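You operate a simulated robot arm through the tools that you are given. There is no shell and no other tool.

You are at the controls of a simulated robot arm. One attempt, no reset.

Task
The toast is running on 6: cancel it before it burns and turn the dial to 2.
Fine: stand both slices in the rack and put the honey on the tray with them. Set down upright: honey jar.
Where things are to end (x, y in the base frame): honey jar within 6 cm of [68, 34].
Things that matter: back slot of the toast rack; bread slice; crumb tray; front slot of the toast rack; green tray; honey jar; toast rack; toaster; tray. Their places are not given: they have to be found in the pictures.

The check looks at the end state, three seconds after you hand in, the way a careful person would. Anything else that was tipped, shoved, dropped, spilled or broken makes it a failure.

Robot
A 7-joint arm with a fingered hand, fixed in place. Base frame: the origin is at the foot of the arm, x ahead of it, y to its left, z up. Units: cm, rad, N and s.
Its first joint turns from -2.897 to 2.897 rad. Payload 3.7 kg.
Tool frame: the origin (TCP) lies between the finger pads and is the grasp point; the fingertips stand 2.5 cm ahead of it; z points along the fingers, y is the line along which they close. Largest opening 8.8 cm; the body of the gripper starts 2.9 cm behind the TCP. The gripper is a hand of 5 fingers: y runs from the thumb to the fingers, the wrist lies at [-1.3, -10.6, -17.4] in the tool frame, and closing takes about 1.5 s.
Orientation is that of the tool frame in the base frame, as [roll, pitch, yaw] about the fixed x, y, z axes, in that order (R = Rz(yaw) Ry(pitch) Rx(roll)). With the fingers straight down and the wrist toward the robot, the tool's x, y and z point along [0, 1, 0], [1, 0, 0] and [0, 0, -1] of the base frame.

Tools
- The arm moves only by the tool play_rows. Its argument "moves" is a list that holds one entry, the list of rows, each a list of 7 numbers: the finger opening in cm, from 0 to 8.8, then the shift along the tool's x, y, z in cm, then the turn, a rotation vector about the tool's x, y, z in rad. In form: [[[grip, dx, dy, dz, wx, wy, wz], ...]]. A call has 1 to 20 rows; each row shifts and turns the commanded pose from where the row before left it, along the tool's axes as they then stand. Rows are played at 5 a second. More than 5 cm and 0.15 rad between two rows, or a gripper value outside its range, and nothing of the call is played. A pose out of reach is approached as far as the arm can. The call stops where the force on the tool passes 40 N (or 10 N more than at its start, if that is more) or the arm is blocked; 0.2 s more then pass. Each finger travels about 10.8 cm/s and halts on what it meets, pressing with about 26 N; the grip force reading is that of the motor and also rises with nothing between the fingers. The clock runs only during rows and for 0.2 s after the last one: add rows that do not move to give the fingers time. The reply holds the time, the measured pose of the TCP, the force on the tool along the base axes, the opening and the grip force, in the units named above and with some noise, with the torque about the TCP (base axes, N m) and any sound that the robot's microphone picked up.
- Cameras (640 x 400 px; columns grow to the right, rows downward): "scene" is fixed at [39.74, 49.56, 167.1]; the picture's right is [-0.92, -0.40, 0.00], its down [-0.36, 0.82, -0.44] and it looks along [0.18, -0.41, -0.90] (base axes); focal length 297 px, centre (320, 200). "wrist" rides on the gripper at [5.9, -7.9, -10.5] in the tool frame; the picture's right is [-0.73, 0.32, -0.61], its down [-0.62, -0.68, 0.38] and it looks along [-0.29, 0.66, 0.70] (tool axes); focal length 234 px, centre (320, 200).
- capture(camera): a new picture of that camera. It takes no simulated time.
- grasp_type(shape): the hand has 5 fingers and takes this shape, open, in about a second: jaw (thumb against the fingers, like two jaws); tri (thumb and two fingers); tip (a fingertip pinch); poke (one finger out to press); point (the index stretched); flat (the hand flat); cup (the hand cupped); fist (a fist). The gripper value then closes the fingers along that shape, each until it touches; the sizes above hold for jaw. It gives what a move gives, with no picture.
- point_at(camera, pixels): for up to 12 pixels [column, row] of the newest picture of that camera ("zoom" is the newest enlarged one), the place [x, y, z] in the base frame of the surface seen there, good to about 0.3 cm, but the place of the scene camera against the robot may be out by one fixed shift of up to 1.2 cm in any direction. It takes no simulated time.
- zoom(camera, box): a new picture of the part [left, top, right, bottom] of that camera's present view, enlarged. It takes no simulated time.
- job_done(): hands the job in; it is judged then, once.

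Open the gripper and draw the arm clear of the work before you hand the job in, unless the task says otherwise.

The tools are called as name(argument=value, ...) on one line, values as JSON. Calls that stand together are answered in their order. play_rows: Moves the arm, as the interface text tells. Its arguments: {"type":"object","properties":{"moves":{"type":"array","items":{"type":"array","items":{"type":"array","items":{"type":"number"}}}}},"required":["moves"]} The other tools are called the same way: grasp_type (shape) gives the hand a shape; capture (camera) takes a picture; point_at (camera, pixels) gives the place of the surface under pixels of a picture; zoom (camera, box) takes an enlarged picture of a part of a camera's view; job_done () hands the job in.

At the start:

```text
time_s: 0.0
tcp_pos: [50.83, 2.7, 121.08]
orientation: [-3.141, -0.001, 1.571]
ft_force: [0.0, -0.7, 1.4]
torque: [0.0, -0.03, 0.02]
grip_width: 8.75
finger_force: 0.0
shape: jaw
```

scene: 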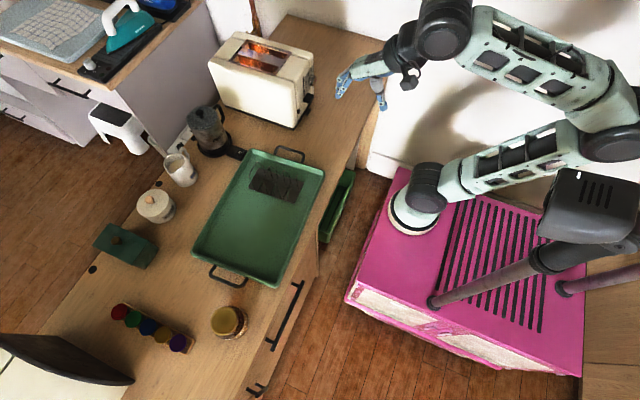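
wrist: 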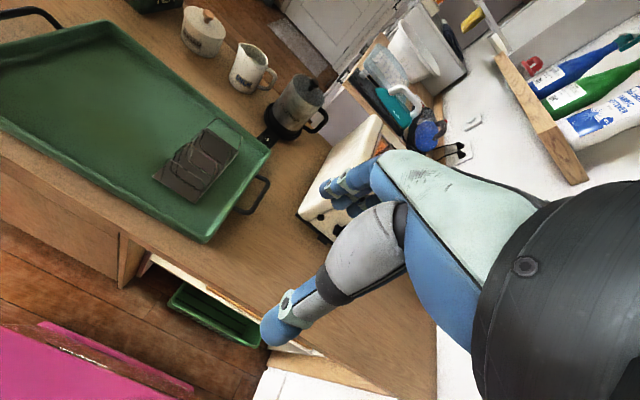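

The scene picture shows the toaster around (262,80), the green tray at (260,215) with the rack at (277,182), and the honey jar probably at (228,321). I zoom in on the toaster and the tray to see details.

zoom(camera="scene", box=[190, 15, 350, 145])

zoom(camera="scene", box=[180, 130, 350, 290])

zoom(camera="scene", box=[80, 270, 280, 400])

zoom(camera="wrist", box=[240, 60, 420, 260])

```text
3.08 times, centred on (270, 80) of scene
```

zoom: 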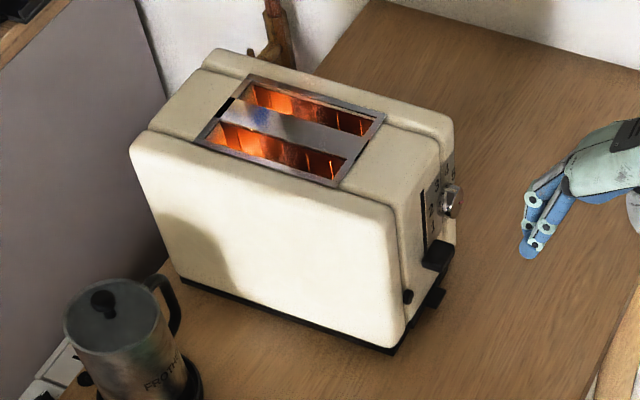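

```text
2.50 times, centred on (265, 210) of scene
```

zoom: 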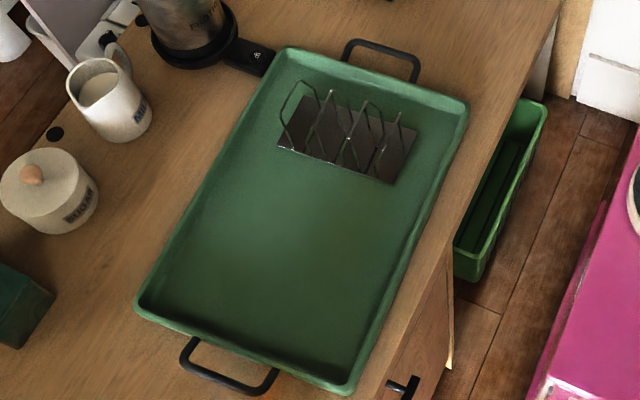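

```text
3.08 times, centred on (180, 335) of scene
```

zoom: 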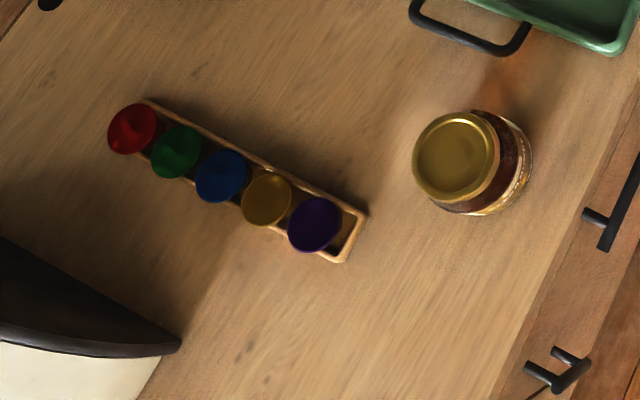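

```text
2.00 times, centred on (330, 160) of wrist
```

zoom: 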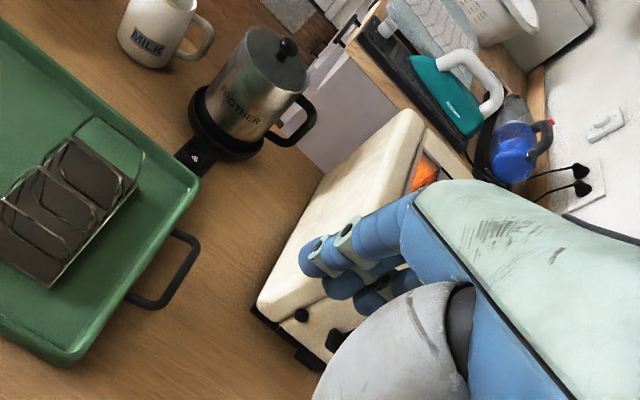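

The controls are on the right end of the toaster: dial, lever, and a small black button at its bottom left. I zoom tighter on the control panel and measure places there.

zoom(camera="scene", box=[284, 55, 324, 135])

point_at(camera="scene", pixels=[[234, 31], [314, 55], [212, 60], [292, 84], [281, 122], [300, 108], [255, 66], [272, 53], [295, 126], [340, 120], [180, 130], [270, 60]])

```text
5.00 times, centred on (304, 95) of scene
```

zoom: 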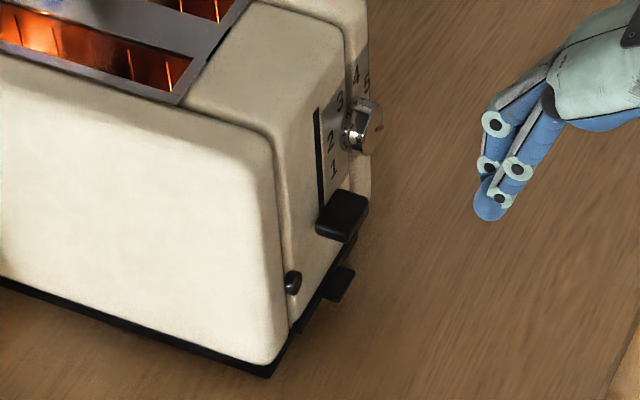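

```text
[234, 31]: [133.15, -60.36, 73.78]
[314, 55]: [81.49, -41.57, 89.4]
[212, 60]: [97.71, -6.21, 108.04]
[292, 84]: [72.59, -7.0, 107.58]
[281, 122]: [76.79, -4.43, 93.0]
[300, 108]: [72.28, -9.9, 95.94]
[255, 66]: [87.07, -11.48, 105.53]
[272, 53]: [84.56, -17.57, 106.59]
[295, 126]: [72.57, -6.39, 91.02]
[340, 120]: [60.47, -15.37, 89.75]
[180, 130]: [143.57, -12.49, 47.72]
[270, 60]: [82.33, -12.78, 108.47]
```

From the zoomed view: dial at (363,128), lever at (342,215), cancel button at (292,282), crumb tray tab at (338,284). I measure these.

point_at(camera="zoom", pixels=[[370, 125], [357, 138], [345, 135], [333, 210], [345, 225], [292, 282], [296, 282], [338, 284], [305, 180], [320, 105], [305, 250], [362, 75]])

zoom(camera="scene", box=[296, 66, 328, 86])

```text
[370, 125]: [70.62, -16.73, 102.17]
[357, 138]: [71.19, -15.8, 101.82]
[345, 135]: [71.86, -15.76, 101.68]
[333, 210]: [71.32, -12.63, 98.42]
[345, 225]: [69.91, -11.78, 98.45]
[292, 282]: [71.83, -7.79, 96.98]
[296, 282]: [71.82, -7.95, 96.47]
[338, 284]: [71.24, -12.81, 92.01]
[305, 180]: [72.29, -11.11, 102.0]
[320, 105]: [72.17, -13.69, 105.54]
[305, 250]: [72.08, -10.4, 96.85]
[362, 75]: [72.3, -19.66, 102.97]
```

```text
16.00 times, centred on (312, 76) of scene
```

zoom: 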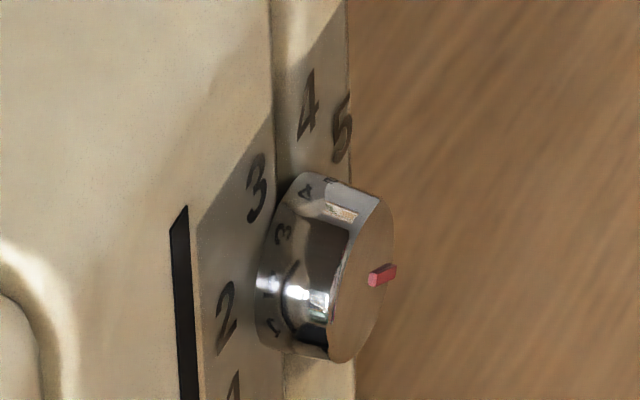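

The panel lies near x=72.2 facing -x. I check the layout of the robot's base, floor, rack, tray and jar before moving.

point_at(camera="scene", pixels=[[398, 225], [470, 300], [330, 290], [345, 120], [383, 90], [505, 260], [420, 190], [600, 140], [340, 240], [440, 30], [560, 270], [375, 60]])

zoom(camera="scene", box=[245, 155, 310, 205])

```text
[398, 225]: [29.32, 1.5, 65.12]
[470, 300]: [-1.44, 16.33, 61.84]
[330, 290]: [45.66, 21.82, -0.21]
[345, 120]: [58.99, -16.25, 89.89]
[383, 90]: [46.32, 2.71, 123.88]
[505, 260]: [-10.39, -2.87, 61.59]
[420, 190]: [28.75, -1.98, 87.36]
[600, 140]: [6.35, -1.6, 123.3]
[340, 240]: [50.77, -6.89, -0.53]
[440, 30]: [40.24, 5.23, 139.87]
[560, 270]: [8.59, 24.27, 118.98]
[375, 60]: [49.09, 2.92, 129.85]
```

```text
8.00 times, centred on (278, 180) of scene
```

zoom: 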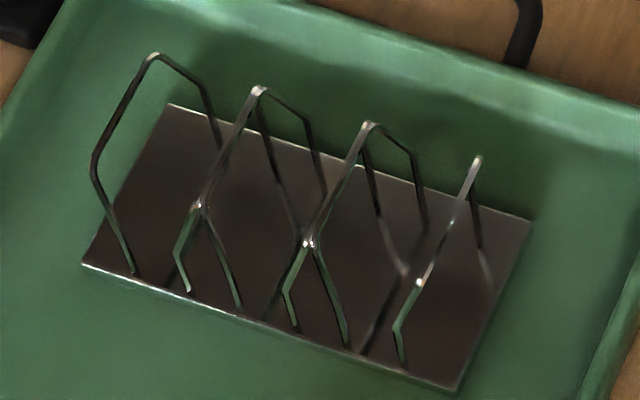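

The rack (zoomed) shows four wire hoops on a dark plate. I measure hoop points and plate corners for its geometry.

point_at(camera="zoom", pixels=[[152, 56], [95, 160], [258, 92], [199, 206], [370, 126], [307, 244], [477, 160], [421, 283], [84, 264], [455, 386], [529, 222], [170, 106]])

point_at(camera="scene", pixels=[[228, 321], [228, 308], [213, 321], [243, 321], [228, 335], [240, 335], [260, 230], [194, 250], [262, 288], [324, 172], [249, 152], [270, 260]])

```text
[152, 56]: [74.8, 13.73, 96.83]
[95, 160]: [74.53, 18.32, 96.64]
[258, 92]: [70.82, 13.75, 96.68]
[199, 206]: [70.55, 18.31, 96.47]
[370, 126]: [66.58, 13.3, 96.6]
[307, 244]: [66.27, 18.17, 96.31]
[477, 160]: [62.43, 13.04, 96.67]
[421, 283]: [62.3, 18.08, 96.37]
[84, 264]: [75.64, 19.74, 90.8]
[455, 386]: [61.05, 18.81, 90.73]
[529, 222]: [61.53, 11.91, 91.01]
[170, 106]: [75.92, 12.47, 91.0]
```

```text
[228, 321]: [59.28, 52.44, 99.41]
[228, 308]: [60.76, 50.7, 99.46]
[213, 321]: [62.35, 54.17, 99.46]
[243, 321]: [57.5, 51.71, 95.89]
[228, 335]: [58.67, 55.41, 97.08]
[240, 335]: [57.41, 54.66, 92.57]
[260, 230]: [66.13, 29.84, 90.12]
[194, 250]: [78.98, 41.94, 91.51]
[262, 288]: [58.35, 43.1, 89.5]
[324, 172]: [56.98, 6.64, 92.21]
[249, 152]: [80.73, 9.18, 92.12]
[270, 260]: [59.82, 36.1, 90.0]
```

Table top is z≈89.7, the panel plane x≈72.2 with dial at about (71,-16.5,101.8), lever (70.5,-12.2,98.4) and button (71.8,-7.8,96.8). I take the poke shape and move the hand to the -y side so that the wrist camera can see the panel from the front.

grasp_type(shape="poke")

play_rows(moves=[[[8.8, -4.5, 0, 1.6, 0, 0, 0], [8.8, -4.5, 0, 1.6, 0, 0, 0], [8.8, -4.5, 0, 1.6, 0, 0, 0], [8.8, -4.5, 0, 1.6, 0, 0, 0], [8.8, -3, 0, 1.6, 0, 0, 0]]])

capture(camera="wrist")

capture(camera="scene")

```text
time_s: 0.9
tcp_pos: [50.97, 2.74, 121.05]
orientation: [-3.141, 0.0, 1.57]
ft_force: [-0.5, -0.3, -0.4]
torque: [-0.01, -0.02, 0.0]
grip_width: 0.01
finger_force: 0.2
shape: poke
```

```text
time_s: 2.1
tcp_pos: [50.95, -18.53, 113.29]
orientation: [3.14, -0.001, 1.571]
ft_force: [0.7, 0.1, -0.6]
torque: [0.0, 0.03, 0.0]
grip_width: 0.0
finger_force: 0.1
shape: poke
```

```text
taken
```

wrist: 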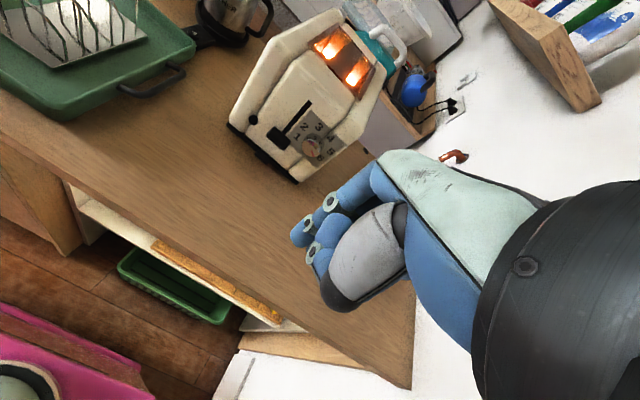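

```text
taken
```

scene: 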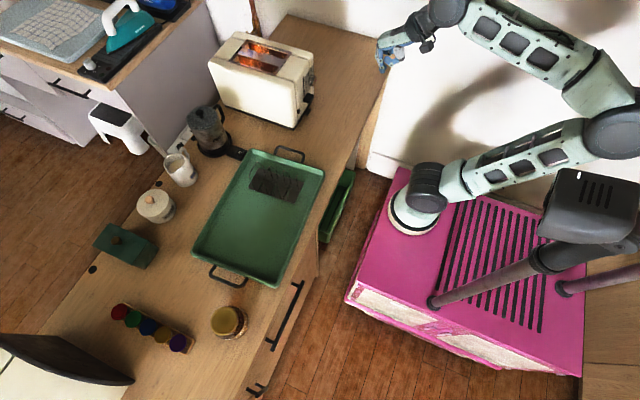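

The panel is now visible in the wrist view around (300,135). I zoom in on it, and on the hand at (345,230).

zoom(camera="wrist", box=[228, 80, 372, 190])

zoom(camera="wrist", box=[270, 140, 430, 330])

zoom(camera="scene", box=[350, 0, 450, 90])

```text
3.64 times, centred on (300, 135) of wrist
```

zoom: 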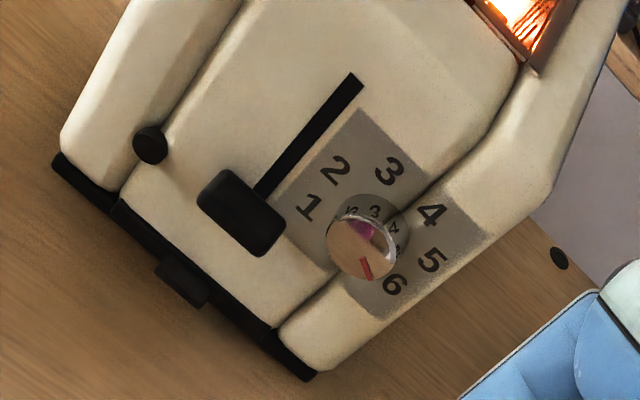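

```text
2.11 times, centred on (350, 235) of wrist
```

zoom: 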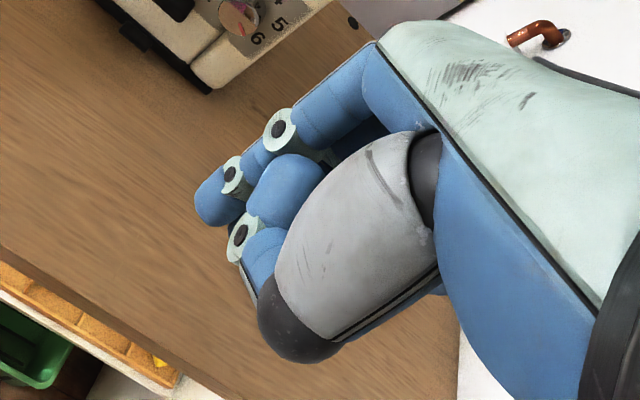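

```text
4.44 times, centred on (400, 45) of scene
```

zoom: 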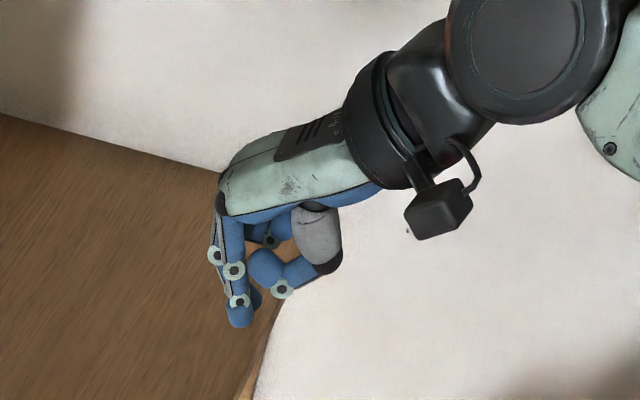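

The wrist view shows the button at (253,120), lever at (278,138), dial face at (311,148) with its red mark toward 6, and the index tip at (296,237). I measure all of these with the wrist camera (which has no fixed shift).

point_at(camera="wrist", pixels=[[253.5, 119.5], [275, 135], [283, 143], [262.4, 157], [309, 146], [313, 151], [297, 137], [331, 139], [321, 156], [318, 127], [296, 237], [301, 232]])

point_at(camera="wrist", pixels=[[304, 126], [331, 150], [320, 108], [285, 100], [260, 95], [375, 65], [335, 20], [350, 75], [325, 45], [240, 150], [318, 255], [335, 305]])

```text
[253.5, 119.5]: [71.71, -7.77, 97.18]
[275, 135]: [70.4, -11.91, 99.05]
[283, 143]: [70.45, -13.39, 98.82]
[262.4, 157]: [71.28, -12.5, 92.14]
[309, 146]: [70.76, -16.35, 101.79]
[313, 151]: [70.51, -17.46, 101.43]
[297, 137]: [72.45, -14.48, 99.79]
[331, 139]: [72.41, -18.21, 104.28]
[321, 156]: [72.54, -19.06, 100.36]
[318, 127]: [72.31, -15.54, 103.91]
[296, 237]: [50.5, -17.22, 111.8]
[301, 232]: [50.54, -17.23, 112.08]
```

```text
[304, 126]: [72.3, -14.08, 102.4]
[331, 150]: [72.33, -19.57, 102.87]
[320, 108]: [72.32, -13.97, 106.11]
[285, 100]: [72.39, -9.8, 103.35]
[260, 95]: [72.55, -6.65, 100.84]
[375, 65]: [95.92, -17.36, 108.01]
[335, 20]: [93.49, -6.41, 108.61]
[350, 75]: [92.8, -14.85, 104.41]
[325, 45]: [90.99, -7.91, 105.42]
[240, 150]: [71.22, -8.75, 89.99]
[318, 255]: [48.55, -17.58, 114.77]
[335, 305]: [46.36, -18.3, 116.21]
```

Both cameras agree to within half a centimetre; the numbers sit on a circle about (-16.8,101.6) at ±24°, ±72°, ±120°. I check the index fingertip more closely in the zoomed scene picture at (240,315).

point_at(camera="zoom", pixels=[[240, 322], [240, 312], [230, 310], [251, 310], [240, 290], [233, 240], [265, 262], [258, 300], [325, 262], [222, 200]])

zoom(camera="wrist", box=[280, 190, 360, 250])

```text
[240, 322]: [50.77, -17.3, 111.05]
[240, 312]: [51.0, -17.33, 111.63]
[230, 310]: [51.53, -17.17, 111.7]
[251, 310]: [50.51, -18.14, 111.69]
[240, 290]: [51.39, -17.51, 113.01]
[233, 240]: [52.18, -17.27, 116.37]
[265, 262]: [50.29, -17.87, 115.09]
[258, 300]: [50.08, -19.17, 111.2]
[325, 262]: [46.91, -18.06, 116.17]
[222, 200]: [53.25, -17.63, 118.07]
```

```text
6.67 times, centred on (320, 220) of wrist
```

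zoom: 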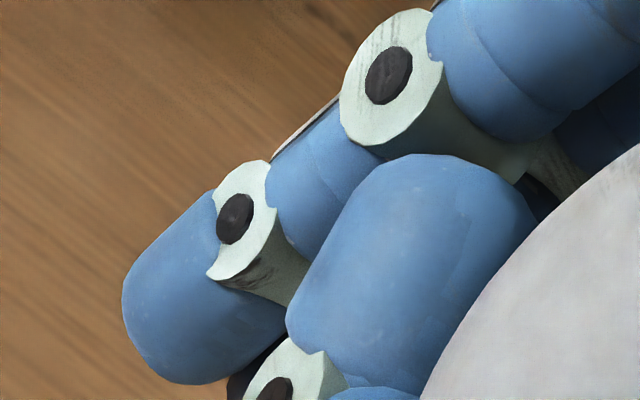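

The extended fingertip sits about 2.5 cm ahead of the TCP, near the tool axis. I zoom further into the hand in the scene view to see how far the other fingers are curled.

zoom(camera="scene", box=[372, 30, 412, 80])

point_at(camera="zoom", pixels=[[320, 200], [360, 280], [340, 330], [300, 350], [400, 250], [250, 100]])

```text
8.00 times, centred on (392, 55) of scene
```

zoom: 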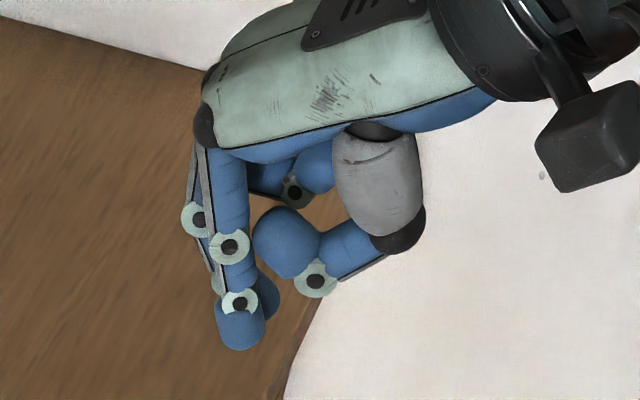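

```text
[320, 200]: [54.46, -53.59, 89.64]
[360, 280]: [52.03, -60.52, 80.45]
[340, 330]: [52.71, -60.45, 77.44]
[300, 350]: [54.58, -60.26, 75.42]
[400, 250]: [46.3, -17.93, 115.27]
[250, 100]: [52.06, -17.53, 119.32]
```

The index (nearest the camera) leads and a second finger sits behind it toward -y. I tilt the tool forward about 0.9 rad and yaw it -0.3 rad while bringing the fingertip to about 2.7 cm in front of the cancel button at (71.7,-7.8,97.2).

play_rows(moves=[[[8.8, 4, 0, 2, 0, 0, 0.15], [8.8, 3.956, -0.6, 2, 0, 0, 0.15], [8.8, 1.252, 2.413, 1.783, -0.15, 0, 0], [8.8, 1.252, 2.12, 2.124, -0.15, 0, 0], [8.8, 1.252, 1.778, 2.416, -0.15, 0, 0], [8.8, 1.252, 1.397, 2.655, -0.15, 0, 0], [8.8, 1.252, 0.985, 2.834, -0.15, 0, 0], [8.8, 1.252, 0.55, 2.949, -0.15, 0, 0]]])

capture(camera="wrist")

capture(camera="scene")

```text
time_s: 3.9
tcp_pos: [70.1, -6.78, 102.05]
orientation: [2.244, 0.0, 1.268]
ft_force: [0.1, 0.1, 0.2]
torque: [0.0, -0.03, -0.02]
grip_width: 0.0
finger_force: 0.0
shape: poke
out of reach, approached as far as the arm can: row 7, 8
```

```text
taken
```

wrist: 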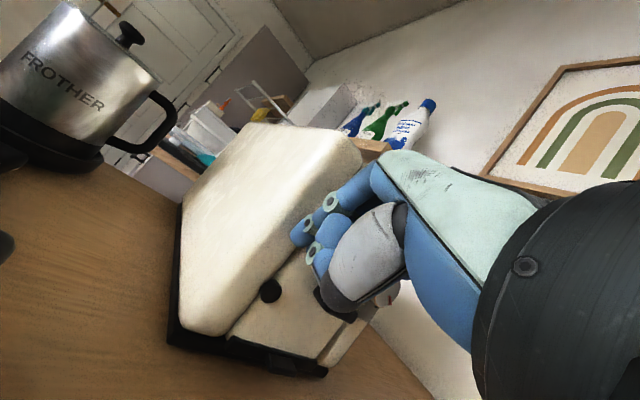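

```text
taken
```

scene: 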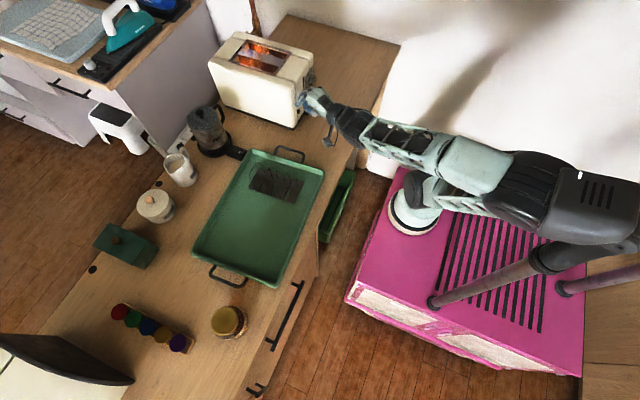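

The last two rows were out of reach (TCP stopped at (70.1,-6.8,102)); the wrist was too low and close to the base. I ease the tilt to about 0.7 rad and yaw to -0.7 rad, backing off slightly from the panel.

play_rows(moves=[[[8.8, -0.443, -0.891, -1.122, 0.1, 0, 0], [8.8, 0, 0, 0, 0.1, 0, 0], [8.8, 0, 0, 0, 0, -0.086, 0.102], [8.8, 0, 0, 0, 0, -0.086, 0.102], [8.8, 0, 0, 0, 0, -0.086, 0.102]]])

capture(camera="wrist")

```text
time_s: 5.1
tcp_pos: [68.56, -6.83, 101.96]
orientation: [2.443, 0.0, 0.868]
ft_force: [0.6, 0.9, 0.1]
torque: [0.02, -0.04, -0.02]
grip_width: 0.0
finger_force: 0.1
shape: poke
```

```text
taken
```

wrist: 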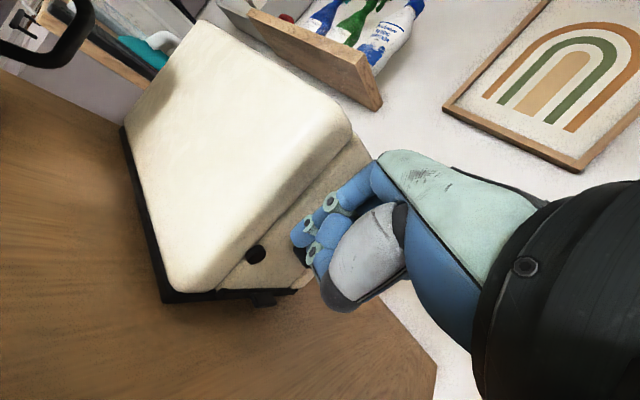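

Orientation is now as intended, TCP (68.6,-6.8,102.0). I measure the button at (256,254) and the fingertip at (298,238) in this view.

point_at(camera="wrist", pixels=[[256, 253], [252, 257], [261, 247], [296, 237], [300, 242], [293, 232], [267, 298]])

zoom(camera="wrist", box=[220, 180, 360, 310])

```text
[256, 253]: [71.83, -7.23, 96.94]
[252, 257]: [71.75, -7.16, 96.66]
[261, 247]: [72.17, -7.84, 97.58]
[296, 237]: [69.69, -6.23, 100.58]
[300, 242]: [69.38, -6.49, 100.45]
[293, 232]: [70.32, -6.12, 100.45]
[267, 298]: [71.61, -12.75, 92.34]
```

```text
3.08 times, centred on (290, 245) of wrist
```

zoom: 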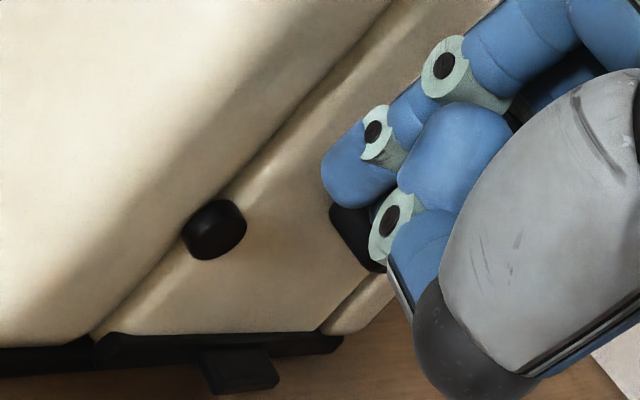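

The button centre is about (71.9,-7.6,97.0) and the fingertip about (70.0,-7.5,100). I lower straight down 3 cm, 1.7 cm clear of the button, and look again.

play_rows(moves=[[[8.8, 0, -0.97, 1.15, 0, 0, 0], [8.8, 0, -0.97, 1.15, 0, 0, 0]]])

zoom(camera="wrist", box=[220, 180, 360, 310])

zoom(camera="scene", box=[270, 70, 370, 150])

```text
time_s: 5.7
tcp_pos: [68.67, -6.69, 99.08]
orientation: [2.442, 0.002, 0.871]
ft_force: [-0.8, 0.7, -0.2]
torque: [0.02, -0.02, -0.01]
grip_width: 0.0
finger_force: 0.1
shape: poke
```

```text
3.08 times, centred on (290, 245) of wrist
```

zoom: 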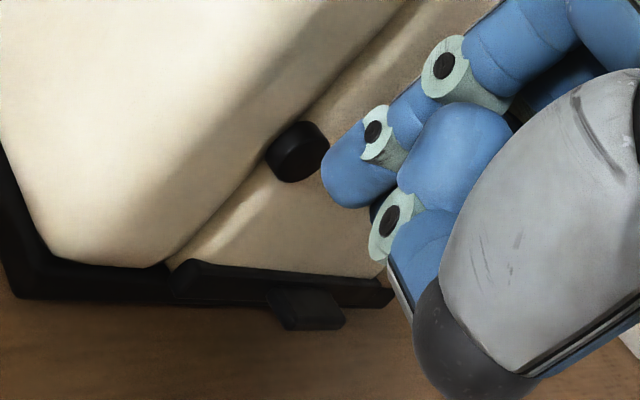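

```text
5.00 times, centred on (320, 110) of scene
```

zoom: 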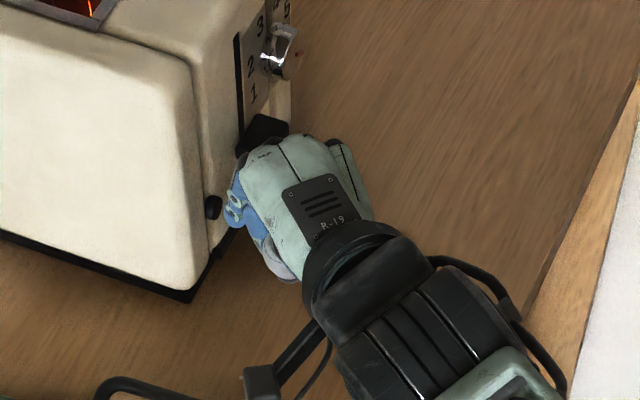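

The fingertip lines up with the button. Before pressing I check how near the knuckles are to the lever in the zoomed scene view.

point_at(camera="zoom", pixels=[[262, 152], [290, 140], [245, 175], [310, 140], [345, 155], [262, 130], [275, 145], [236, 190], [230, 215], [238, 215]])

```text
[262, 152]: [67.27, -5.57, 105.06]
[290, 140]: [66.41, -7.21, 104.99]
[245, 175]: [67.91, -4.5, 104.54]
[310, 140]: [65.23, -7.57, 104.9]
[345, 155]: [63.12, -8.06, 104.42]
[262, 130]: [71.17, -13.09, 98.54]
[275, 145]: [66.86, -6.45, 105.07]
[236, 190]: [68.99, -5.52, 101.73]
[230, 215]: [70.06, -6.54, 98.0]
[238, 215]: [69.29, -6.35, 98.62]
```

The knuckles are at x≈67.3, z≈105, well clear of lever and panel. I press along +x in small steps.

play_rows(moves=[[[8.8, 0.386, 0.351, 0.296, 0, 0, 0], [8.8, 0.386, 0.351, 0.296, 0, 0, 0], [8.8, 0.258, 0.234, 0.197, 0, 0, 0], [8.8, 0.193, 0.176, 0.148, 0, 0, 0], [8.8, 0.193, 0.176, 0.148, 0, 0, 0], [8.8, 0.129, 0.117, 0.099, 0, 0, 0]]])

zoom(camera="scene", box=[220, 20, 350, 130])

zoom(camera="wrist", box=[220, 180, 360, 310])

```text
time_s: 7.1
tcp_pos: [70.91, -6.75, 98.94]
orientation: [2.441, 0.001, 0.872]
ft_force: [-15.8, 1.3, 10.5]
torque: [-0.07, 0.07, -0.03]
grip_width: 0.0
finger_force: 0.1
shape: poke
heard: pop, click
```

```text
3.64 times, centred on (285, 75) of scene
```

zoom: 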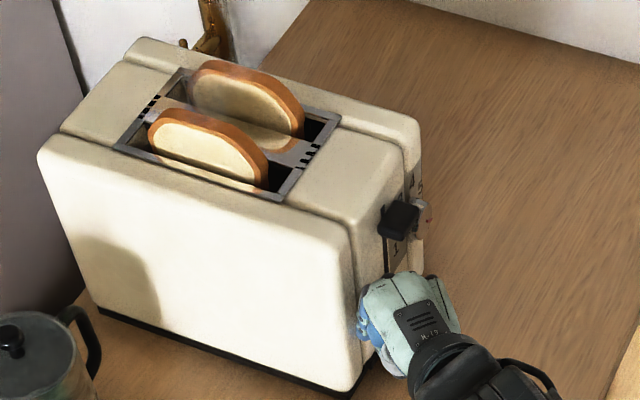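

```text
3.08 times, centred on (290, 245) of wrist
```

zoom: 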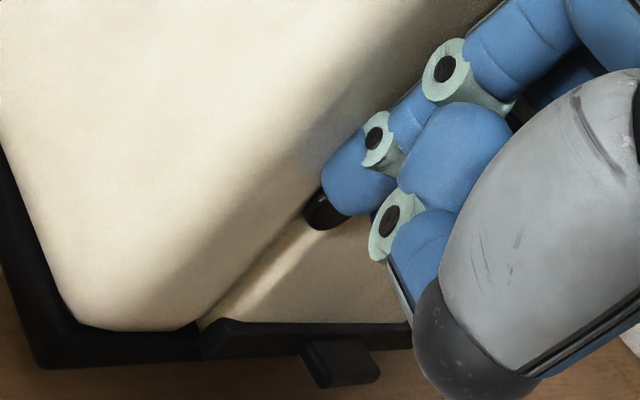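

Heard "pop, click": the toast is up, lightly browned, and the lever rose. I back off along -x and then up.

play_rows(moves=[[[8.8, -1.93, -1.755, -1.479, 0, 0, 0], [8.8, -3.2, -2.9, -2.45, 0, 0, 0], [8.8, -1.29, 1.75, -4.05, 0, 0, 0], [8.8, 0, 3.2, -3.8, 0, 0, 0]]])

capture(camera="wrist")

capture(camera="scene")

```text
time_s: 8.3
tcp_pos: [61.28, -10.57, 107.98]
orientation: [2.435, 0.015, 0.735]
ft_force: [-0.4, -0.3, 0.0]
torque: [0.0, 0.01, -0.01]
grip_width: 0.01
finger_force: 0.1
shape: poke
stopped in row 4: the arm was blocked; the commanded pose is now the measured one
```

```text
taken
```

wrist: 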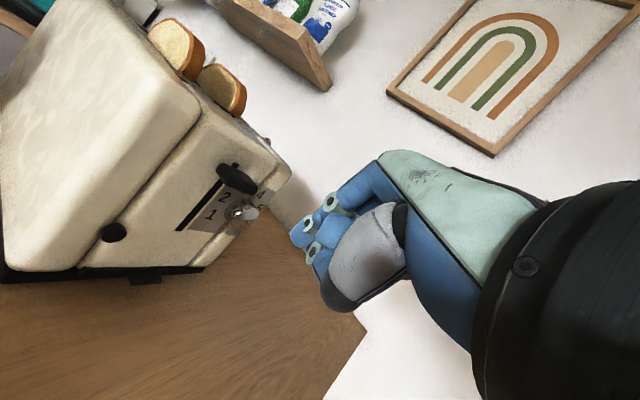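

```text
taken
```

scene: 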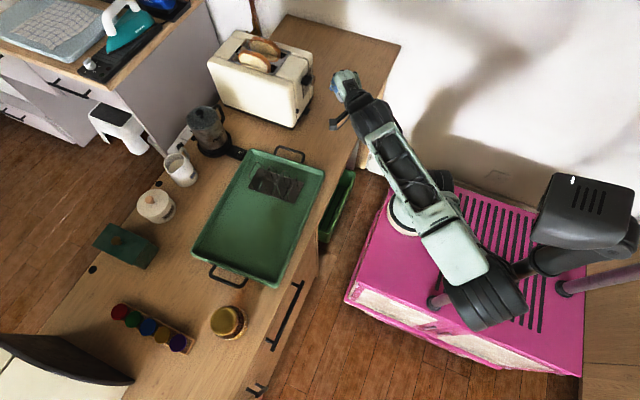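

The arm was reported blocked in row 4, and the elbow has swung low toward the +y side near the pole at (490,300). I check where elbow and pole are.

zoom(camera="scene", box=[330, 60, 640, 340])

point_at(camera="scene", pixels=[[480, 310], [505, 300], [450, 250], [400, 160], [520, 268], [440, 300], [590, 270], [360, 110], [345, 85], [415, 205]])

```text
1.43 times, centred on (485, 200) of scene
```

zoom: 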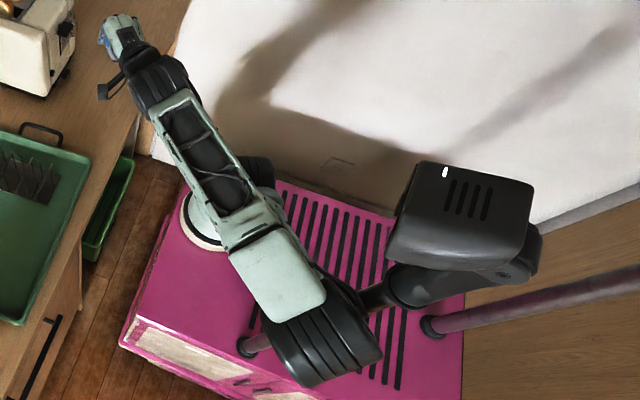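

```text
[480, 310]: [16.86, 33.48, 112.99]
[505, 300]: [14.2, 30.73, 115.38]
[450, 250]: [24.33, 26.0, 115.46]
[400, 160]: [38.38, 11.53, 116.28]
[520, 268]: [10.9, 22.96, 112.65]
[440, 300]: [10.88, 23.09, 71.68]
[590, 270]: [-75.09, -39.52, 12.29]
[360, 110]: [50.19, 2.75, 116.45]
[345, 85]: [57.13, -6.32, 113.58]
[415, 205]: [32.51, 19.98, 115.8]
```

The elbow, now at about (16,32,114), met the robot's own mast pole at (11,23). I turn the yaw back toward zero while moving up and slightly forward so that the elbow swings away from the pole.

play_rows(moves=[[[8.8, 0.52, 1.33, -0.85, 0, 0.064, -0.077], [8.8, 0.52, 1.33, -0.85, 0, 0.064, -0.077], [8.8, 0.45, 1.33, -0.85, 0, 0.064, -0.077], [8.8, 0.4, 1.33, -0.85, 0, 0.064, -0.077]]])

capture(camera="scene")

```text
time_s: 8.9
tcp_pos: [59.57, -14.38, 113.28]
orientation: [2.328, 0.059, 0.709]
ft_force: [0.1, -0.3, -0.7]
torque: [-0.04, 0.02, -0.01]
grip_width: 0.0
finger_force: 0.1
shape: poke
stopped in row 3: the arm was blocked; the commanded pose is now the measured one
```

```text
taken
```

scene: 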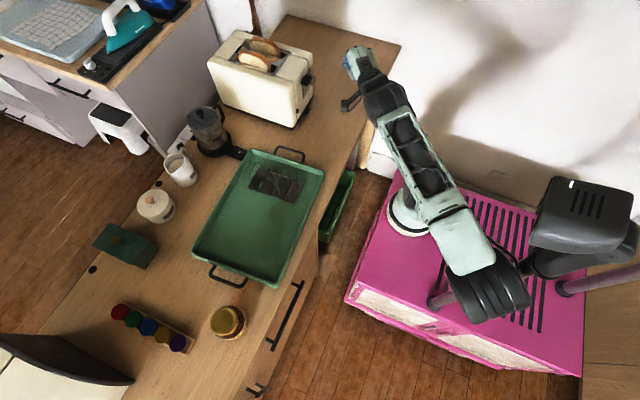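

Still blocked, with the elbow around (490,290) in the picture. I measure elbow and mast more exactly.

zoom(camera="scene", box=[400, 160, 640, 340])

point_at(camera="scene", pixels=[[495, 300], [520, 290], [465, 310], [470, 240], [435, 180], [525, 265], [550, 262], [585, 230], [545, 240], [590, 195], [436, 302], [540, 180]])

```text
2.22 times, centred on (520, 250) of scene
```

zoom: 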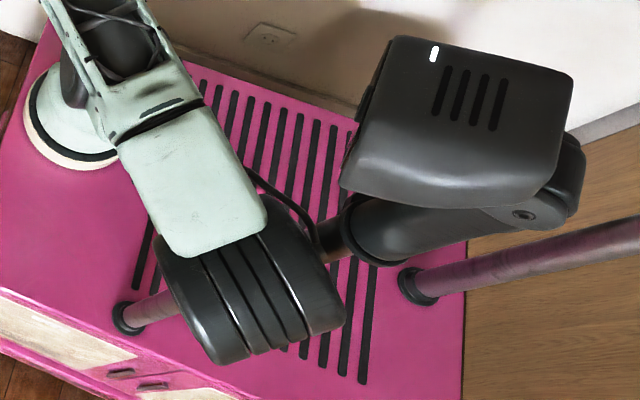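

```text
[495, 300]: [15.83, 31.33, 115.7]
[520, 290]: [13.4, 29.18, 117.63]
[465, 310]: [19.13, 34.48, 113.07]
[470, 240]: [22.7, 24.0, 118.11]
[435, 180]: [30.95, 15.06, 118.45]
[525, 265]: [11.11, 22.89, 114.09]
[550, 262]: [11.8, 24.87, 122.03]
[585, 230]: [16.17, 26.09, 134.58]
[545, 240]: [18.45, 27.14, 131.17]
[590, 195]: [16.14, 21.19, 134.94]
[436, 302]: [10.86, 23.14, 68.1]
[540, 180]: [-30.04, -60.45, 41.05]
```

The elbow is caught in front of the mast pole at (11,23). I retrace: first move the hand forward again toward (72,-7,112) so the elbow comes forward, before turning the yaw back.

play_rows(moves=[[[8.8, 3.57, 0.39, 0.475, 0, 0, 0], [8.8, 3.57, 0.39, 0.475, 0, 0, 0], [8.8, 3.57, 0.39, 0.475, 0, 0, 0], [8.8, 3.57, 0.39, 0.475, 0, 0, 0]]])

capture(camera="scene")

```text
time_s: 9.9
tcp_pos: [71.77, -7.58, 112.5]
orientation: [2.34, 0.041, 0.729]
ft_force: [0.7, 0.1, 0.6]
torque: [-0.01, 0.0, 0.0]
grip_width: 0.0
finger_force: 0.0
shape: poke
```

```text
taken
```

scene: 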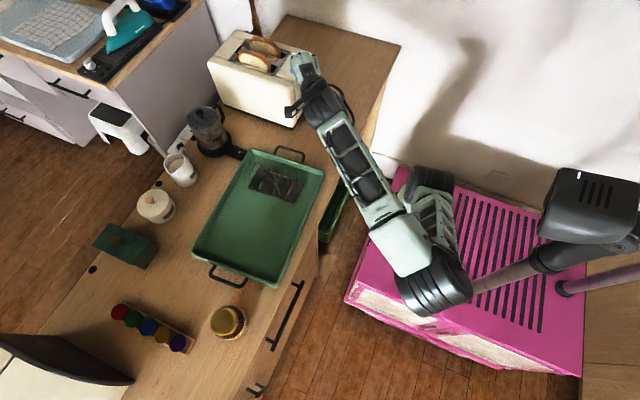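

The elbow is now well in front of the pole. I stand the tool vertical again (tilt back 0.8 rad) and then turn the yaw back to zero at this place.

play_rows(moves=[[[8.8, 0, 0.3, -0.3, 0.134, 0, 0], [8.8, 0, 0.3, -0.3, 0.134, 0, 0], [8.8, 0, 0.2, -0.3, 0.134, 0, 0], [8.8, 0, 0, -0.3, 0.134, 0, 0], [8.8, 0, 0, -0.3, 0.134, 0, 0], [8.8, 0, 0, -0.3, 0.134, 0, 0], [8.8, 0, 0, 0, 0, 0, -0.14], [8.8, 0, 0, 0, 0, 0, -0.14], [8.8, 0, 0, 0, 0, 0, -0.14], [8.8, 0, 0, 0, 0, 0, -0.14], [8.8, 0, 0, 0, 0, 0, -0.14], [8.8, 0, 0, 0, 0, 0, -0.14]]])

capture(camera="scene")

capture(camera="wrist")

```text
time_s: 12.5
tcp_pos: [71.61, -7.35, 114.53]
orientation: [-3.108, 0.027, 1.575]
ft_force: [-0.6, 0.1, -0.3]
torque: [0.02, -0.01, 0.01]
grip_width: 0.0
finger_force: 0.1
shape: poke
```

```text
taken
```

scene: 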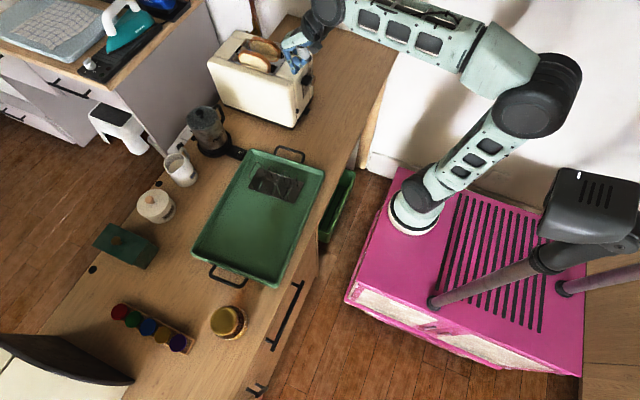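

```text
taken
```

wrist: 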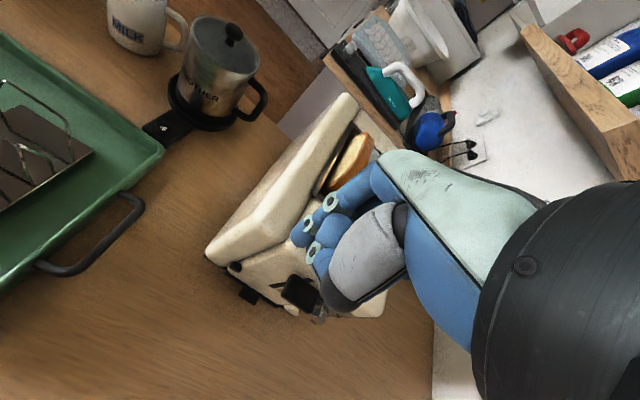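

The arm is back in its nominal posture (elbow high at (540,95)). I draw the hand back to the -y front side of the panel, take the "tip" pinch shape, and look at its fingers and the dial.

play_rows(moves=[[[8.8, -3.15, -3.4, 0, 0, 0, 0], [8.8, -3.15, -3.4, 0, 0, 0, 0], [8.8, -3.15, -3.4, 0, 0, 0, 0], [8.8, -3.15, -3.4, 0, 0, 0, 0]]])

grasp_type(shape="tip")

capture(camera="wrist")

zoom(camera="scene", box=[290, 0, 400, 90])

```text
time_s: 13.5
tcp_pos: [58.21, -20.03, 115.53]
orientation: [-3.107, 0.024, 1.571]
ft_force: [-0.3, 1.5, 0.4]
torque: [0.0, 0.02, 0.02]
grip_width: 0.0
finger_force: 0.1
shape: poke
```

```text
time_s: 14.4
tcp_pos: [58.14, -20.16, 115.58]
orientation: [-3.106, 0.024, 1.572]
ft_force: [-0.4, 0.0, 0.0]
torque: [0.03, -0.02, 0.01]
grip_width: 8.76
finger_force: 0.1
shape: tip
```

```text
taken
```

wrist: 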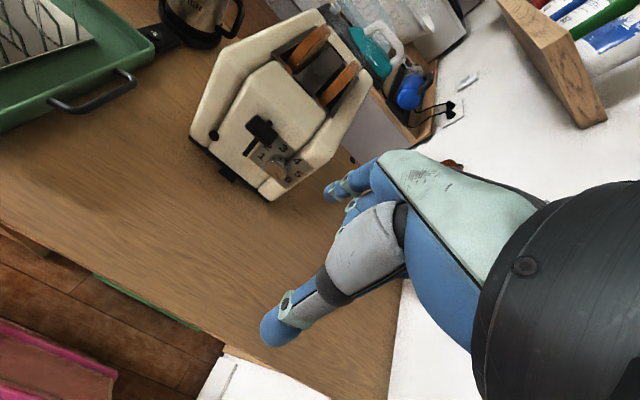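

```text
4.44 times, centred on (345, 45) of scene
```

zoom: 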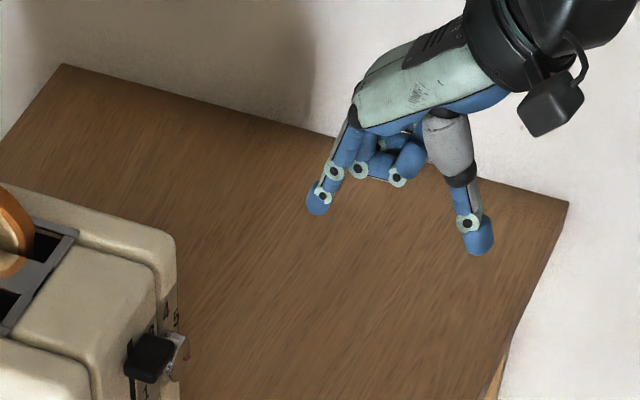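

The tip shape leaves only index and thumb extended. I zoom on the panel in the wrist view and measure the fingertips, dial and raised lever.

point_at(camera="zoom", pixels=[[318, 207], [481, 247], [410, 165], [375, 170], [455, 140], [398, 178], [150, 355], [135, 340]])

zoom(camera="wrist", box=[220, 100, 340, 200])

point_at(camera="zoom", pixels=[[320, 200], [400, 250], [360, 230], [300, 150], [260, 170]])

```text
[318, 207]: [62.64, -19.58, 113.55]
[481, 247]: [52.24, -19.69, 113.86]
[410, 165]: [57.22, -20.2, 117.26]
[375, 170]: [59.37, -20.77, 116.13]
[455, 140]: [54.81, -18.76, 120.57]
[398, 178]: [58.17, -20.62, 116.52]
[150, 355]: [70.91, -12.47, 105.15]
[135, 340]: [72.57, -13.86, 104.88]
```

```text
4.00 times, centred on (280, 150) of wrist
```

zoom: 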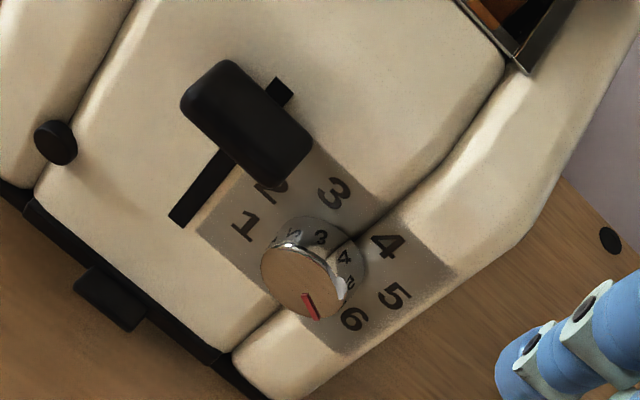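

```text
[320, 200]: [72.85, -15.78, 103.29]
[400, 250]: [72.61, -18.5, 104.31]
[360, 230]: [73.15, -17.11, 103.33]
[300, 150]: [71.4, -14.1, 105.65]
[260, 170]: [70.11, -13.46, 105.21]
```

The curled fingers stay about 1 cm behind the TCP plane, so a thumb–index pinch can reach the dial. I turn the tool to horizontal (pointing +x, wrist on the -y side) in free space near (64,-20,112).

play_rows(moves=[[[6, 0, 2.95, 1.75, 0, 0, 0], [6, 0, 2.95, 1.75, 0, 0, 0], [6, 0, 0, 0, -0.0864, -0.0864, -0.0864], [6, 0, 0, 0, -0.0864, -0.0864, -0.0864], [6, 0, 0, 0, -0.0864, -0.0864, -0.0864], [6, 0, 0, 0, -0.0864, -0.0864, -0.0864], [6, 0, 0, 0, -0.0864, -0.0864, -0.0864], [6, 0, 0, 0, -0.0864, -0.0864, -0.0864], [6, 0, 0, 0, -0.0864, -0.0864, -0.0864]]])

capture(camera="scene")

```text
time_s: 16.4
tcp_pos: [63.9, -20.14, 111.64]
orientation: [2.734, 0.738, 2.074]
ft_force: [1.0, -0.1, -0.1]
torque: [0.01, -0.02, -0.03]
grip_width: 6.02
finger_force: 0.1
shape: tip
```

```text
taken
```

scene: 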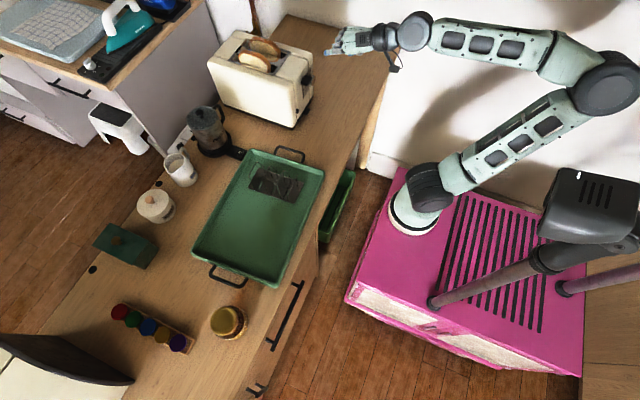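

Halfway through, and the arm is clear of everything. I finish the turn.

play_rows(moves=[[[6, 0, 0, 0, -0.0864, -0.0864, -0.0864], [6, 0, 0, 0, -0.0864, -0.0864, -0.0864], [6, 0, 0, 0, -0.0864, -0.0864, -0.0864], [6, 0, 0, 0, -0.0864, -0.0864, -0.0864], [6, 0, 0, 0, -0.0864, -0.0864, -0.0864], [6, 0, 0, 0, -0.0864, -0.0864, -0.0864], [6, 0, 0, 0, -0.0864, -0.0864, -0.0864]]])

capture(camera="scene")

capture(camera="wrist")

```text
time_s: 18.0
tcp_pos: [63.85, -20.1, 111.64]
orientation: [-2.482, 1.529, -2.48]
ft_force: [0.0, 0.1, -0.2]
torque: [-0.01, -0.02, 0.01]
grip_width: 6.01
finger_force: 0.0
shape: tip
```

```text
taken
```

scene: 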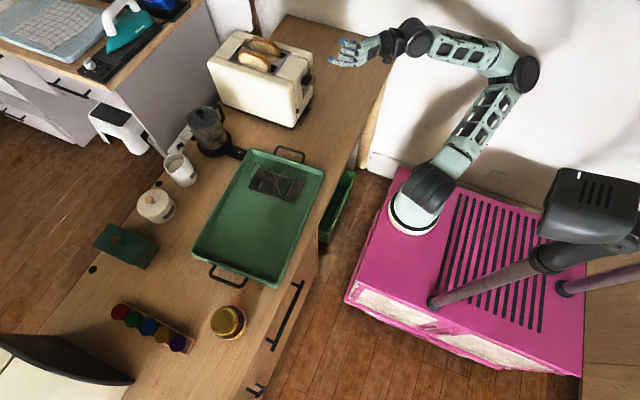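

```text
taken
```

wrist: 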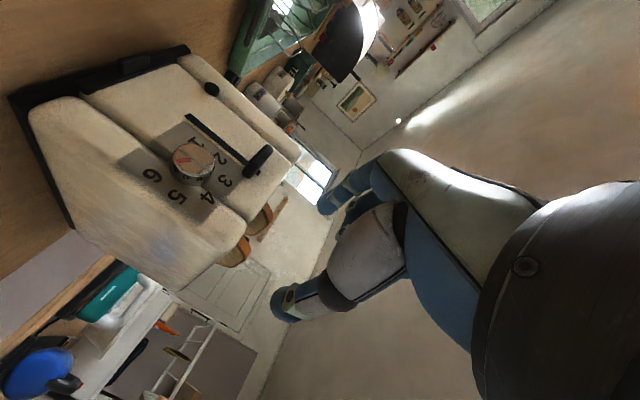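

The tool is now horizontal, pointing at the toaster; the dial shows at (193,160) in the wrist view. I zoom in and measure dial and lever from here.

zoom(camera="wrist", box=[120, 90, 300, 240])

point_at(camera="wrist", pixels=[[193, 160], [180, 160], [206, 160], [193, 147], [193, 173], [150, 175], [176, 197], [208, 197], [225, 183], [223, 160], [258, 162], [195, 142]])

```text
2.67 times, centred on (210, 165) of wrist
```

zoom: 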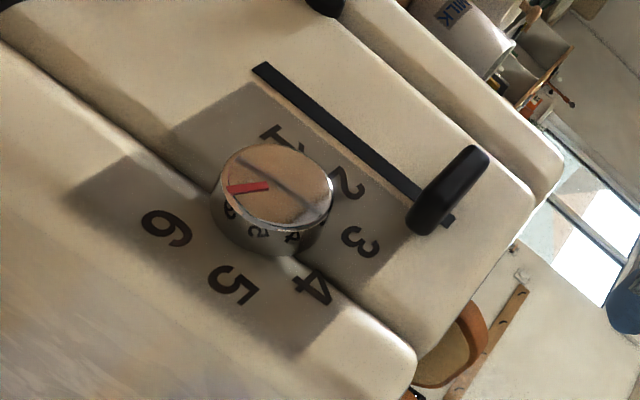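

```text
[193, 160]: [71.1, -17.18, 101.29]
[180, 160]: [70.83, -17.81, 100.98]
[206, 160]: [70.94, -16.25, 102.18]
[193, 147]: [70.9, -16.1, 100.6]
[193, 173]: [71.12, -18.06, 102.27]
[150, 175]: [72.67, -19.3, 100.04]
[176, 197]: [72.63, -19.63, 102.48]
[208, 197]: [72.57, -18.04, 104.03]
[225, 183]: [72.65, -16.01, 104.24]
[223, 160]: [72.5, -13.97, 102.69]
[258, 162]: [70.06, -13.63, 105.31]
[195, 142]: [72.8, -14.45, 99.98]
```

The dial axis comes out at about (y,z)=(-16.9,101.5), radius ~1.55, face at x≈70.9, with the lever raised to z≈105. I move to a pre-grasp pose in front of the dial.

play_rows(moves=[[[6, 3.41, 1.07, 0.55, 0, -0.033, 0.0256], [6, 3.41, 1.07, 0.55, 0, 0, 0], [6, 3.41, 1.07, 0.55, 0, 0, 0]]])

capture(camera="wrist")

zoom(camera="scene", box=[270, 30, 390, 130])

```text
time_s: 18.8
tcp_pos: [65.4, -17.06, 101.14]
orientation: [-3.077, 1.57, -3.079]
ft_force: [0.5, 0.4, 0.7]
torque: [0.01, 0.01, 0.02]
grip_width: 6.0
finger_force: 0.1
shape: tip
```

```text
taken
```

wrist: 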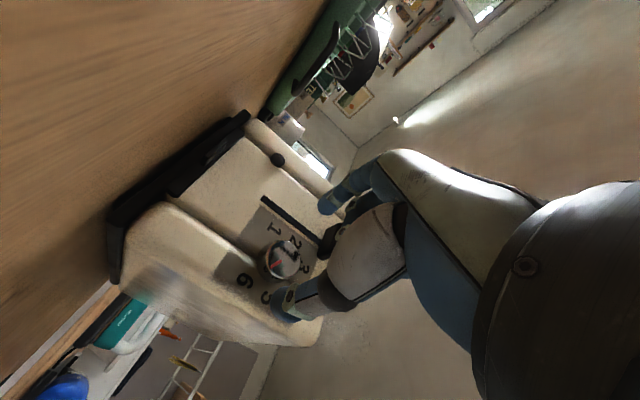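

```text
4.00 times, centred on (330, 80) of scene
```

zoom: 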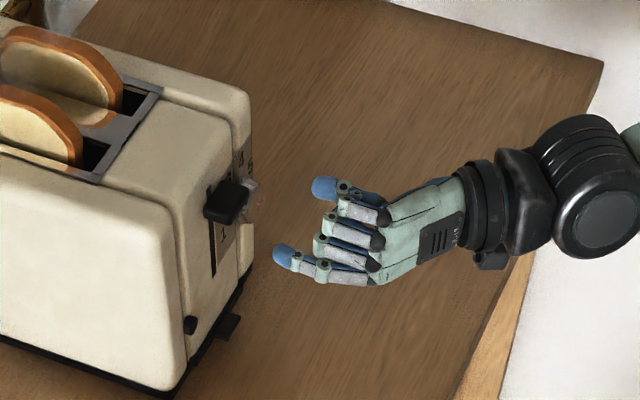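

The hand is horizontal in front of the dial. I measure the index tip (280,253) and thumb tip (320,187) in the zoomed view, and dial in the wrist view.

point_at(camera="zoom", pixels=[[281, 253], [290, 258], [322, 187], [332, 186], [333, 222], [318, 245], [343, 210], [250, 190], [225, 200], [262, 205]])

zoom(camera="wrist", box=[220, 170, 360, 330])

point_at(camera="wrist", pixels=[[283, 262], [275, 262], [290, 262], [328, 205], [285, 305], [245, 281], [283, 250], [283, 275]])

```text
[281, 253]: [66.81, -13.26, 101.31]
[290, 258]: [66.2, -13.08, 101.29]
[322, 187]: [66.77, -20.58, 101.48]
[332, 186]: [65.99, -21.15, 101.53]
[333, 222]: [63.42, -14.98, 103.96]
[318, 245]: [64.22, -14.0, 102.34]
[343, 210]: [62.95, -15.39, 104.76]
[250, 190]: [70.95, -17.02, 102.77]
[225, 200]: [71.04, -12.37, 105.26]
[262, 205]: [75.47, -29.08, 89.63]
```

```text
2.50 times, centred on (290, 250) of wrist
```

zoom: 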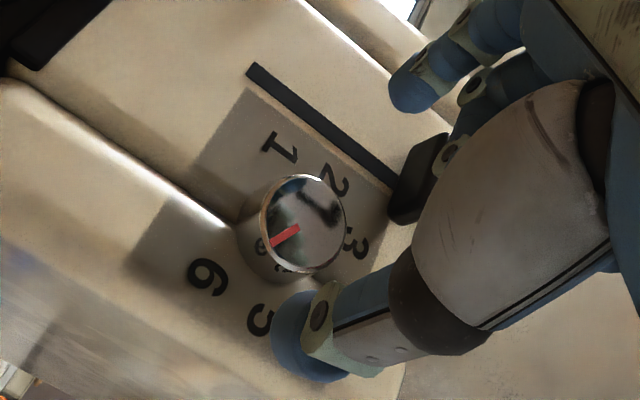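

```text
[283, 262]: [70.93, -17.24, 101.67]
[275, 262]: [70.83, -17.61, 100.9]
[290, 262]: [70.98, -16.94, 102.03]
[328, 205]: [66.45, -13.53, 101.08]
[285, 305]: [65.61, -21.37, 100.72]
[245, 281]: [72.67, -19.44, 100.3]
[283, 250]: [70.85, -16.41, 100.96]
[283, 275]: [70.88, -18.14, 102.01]
```

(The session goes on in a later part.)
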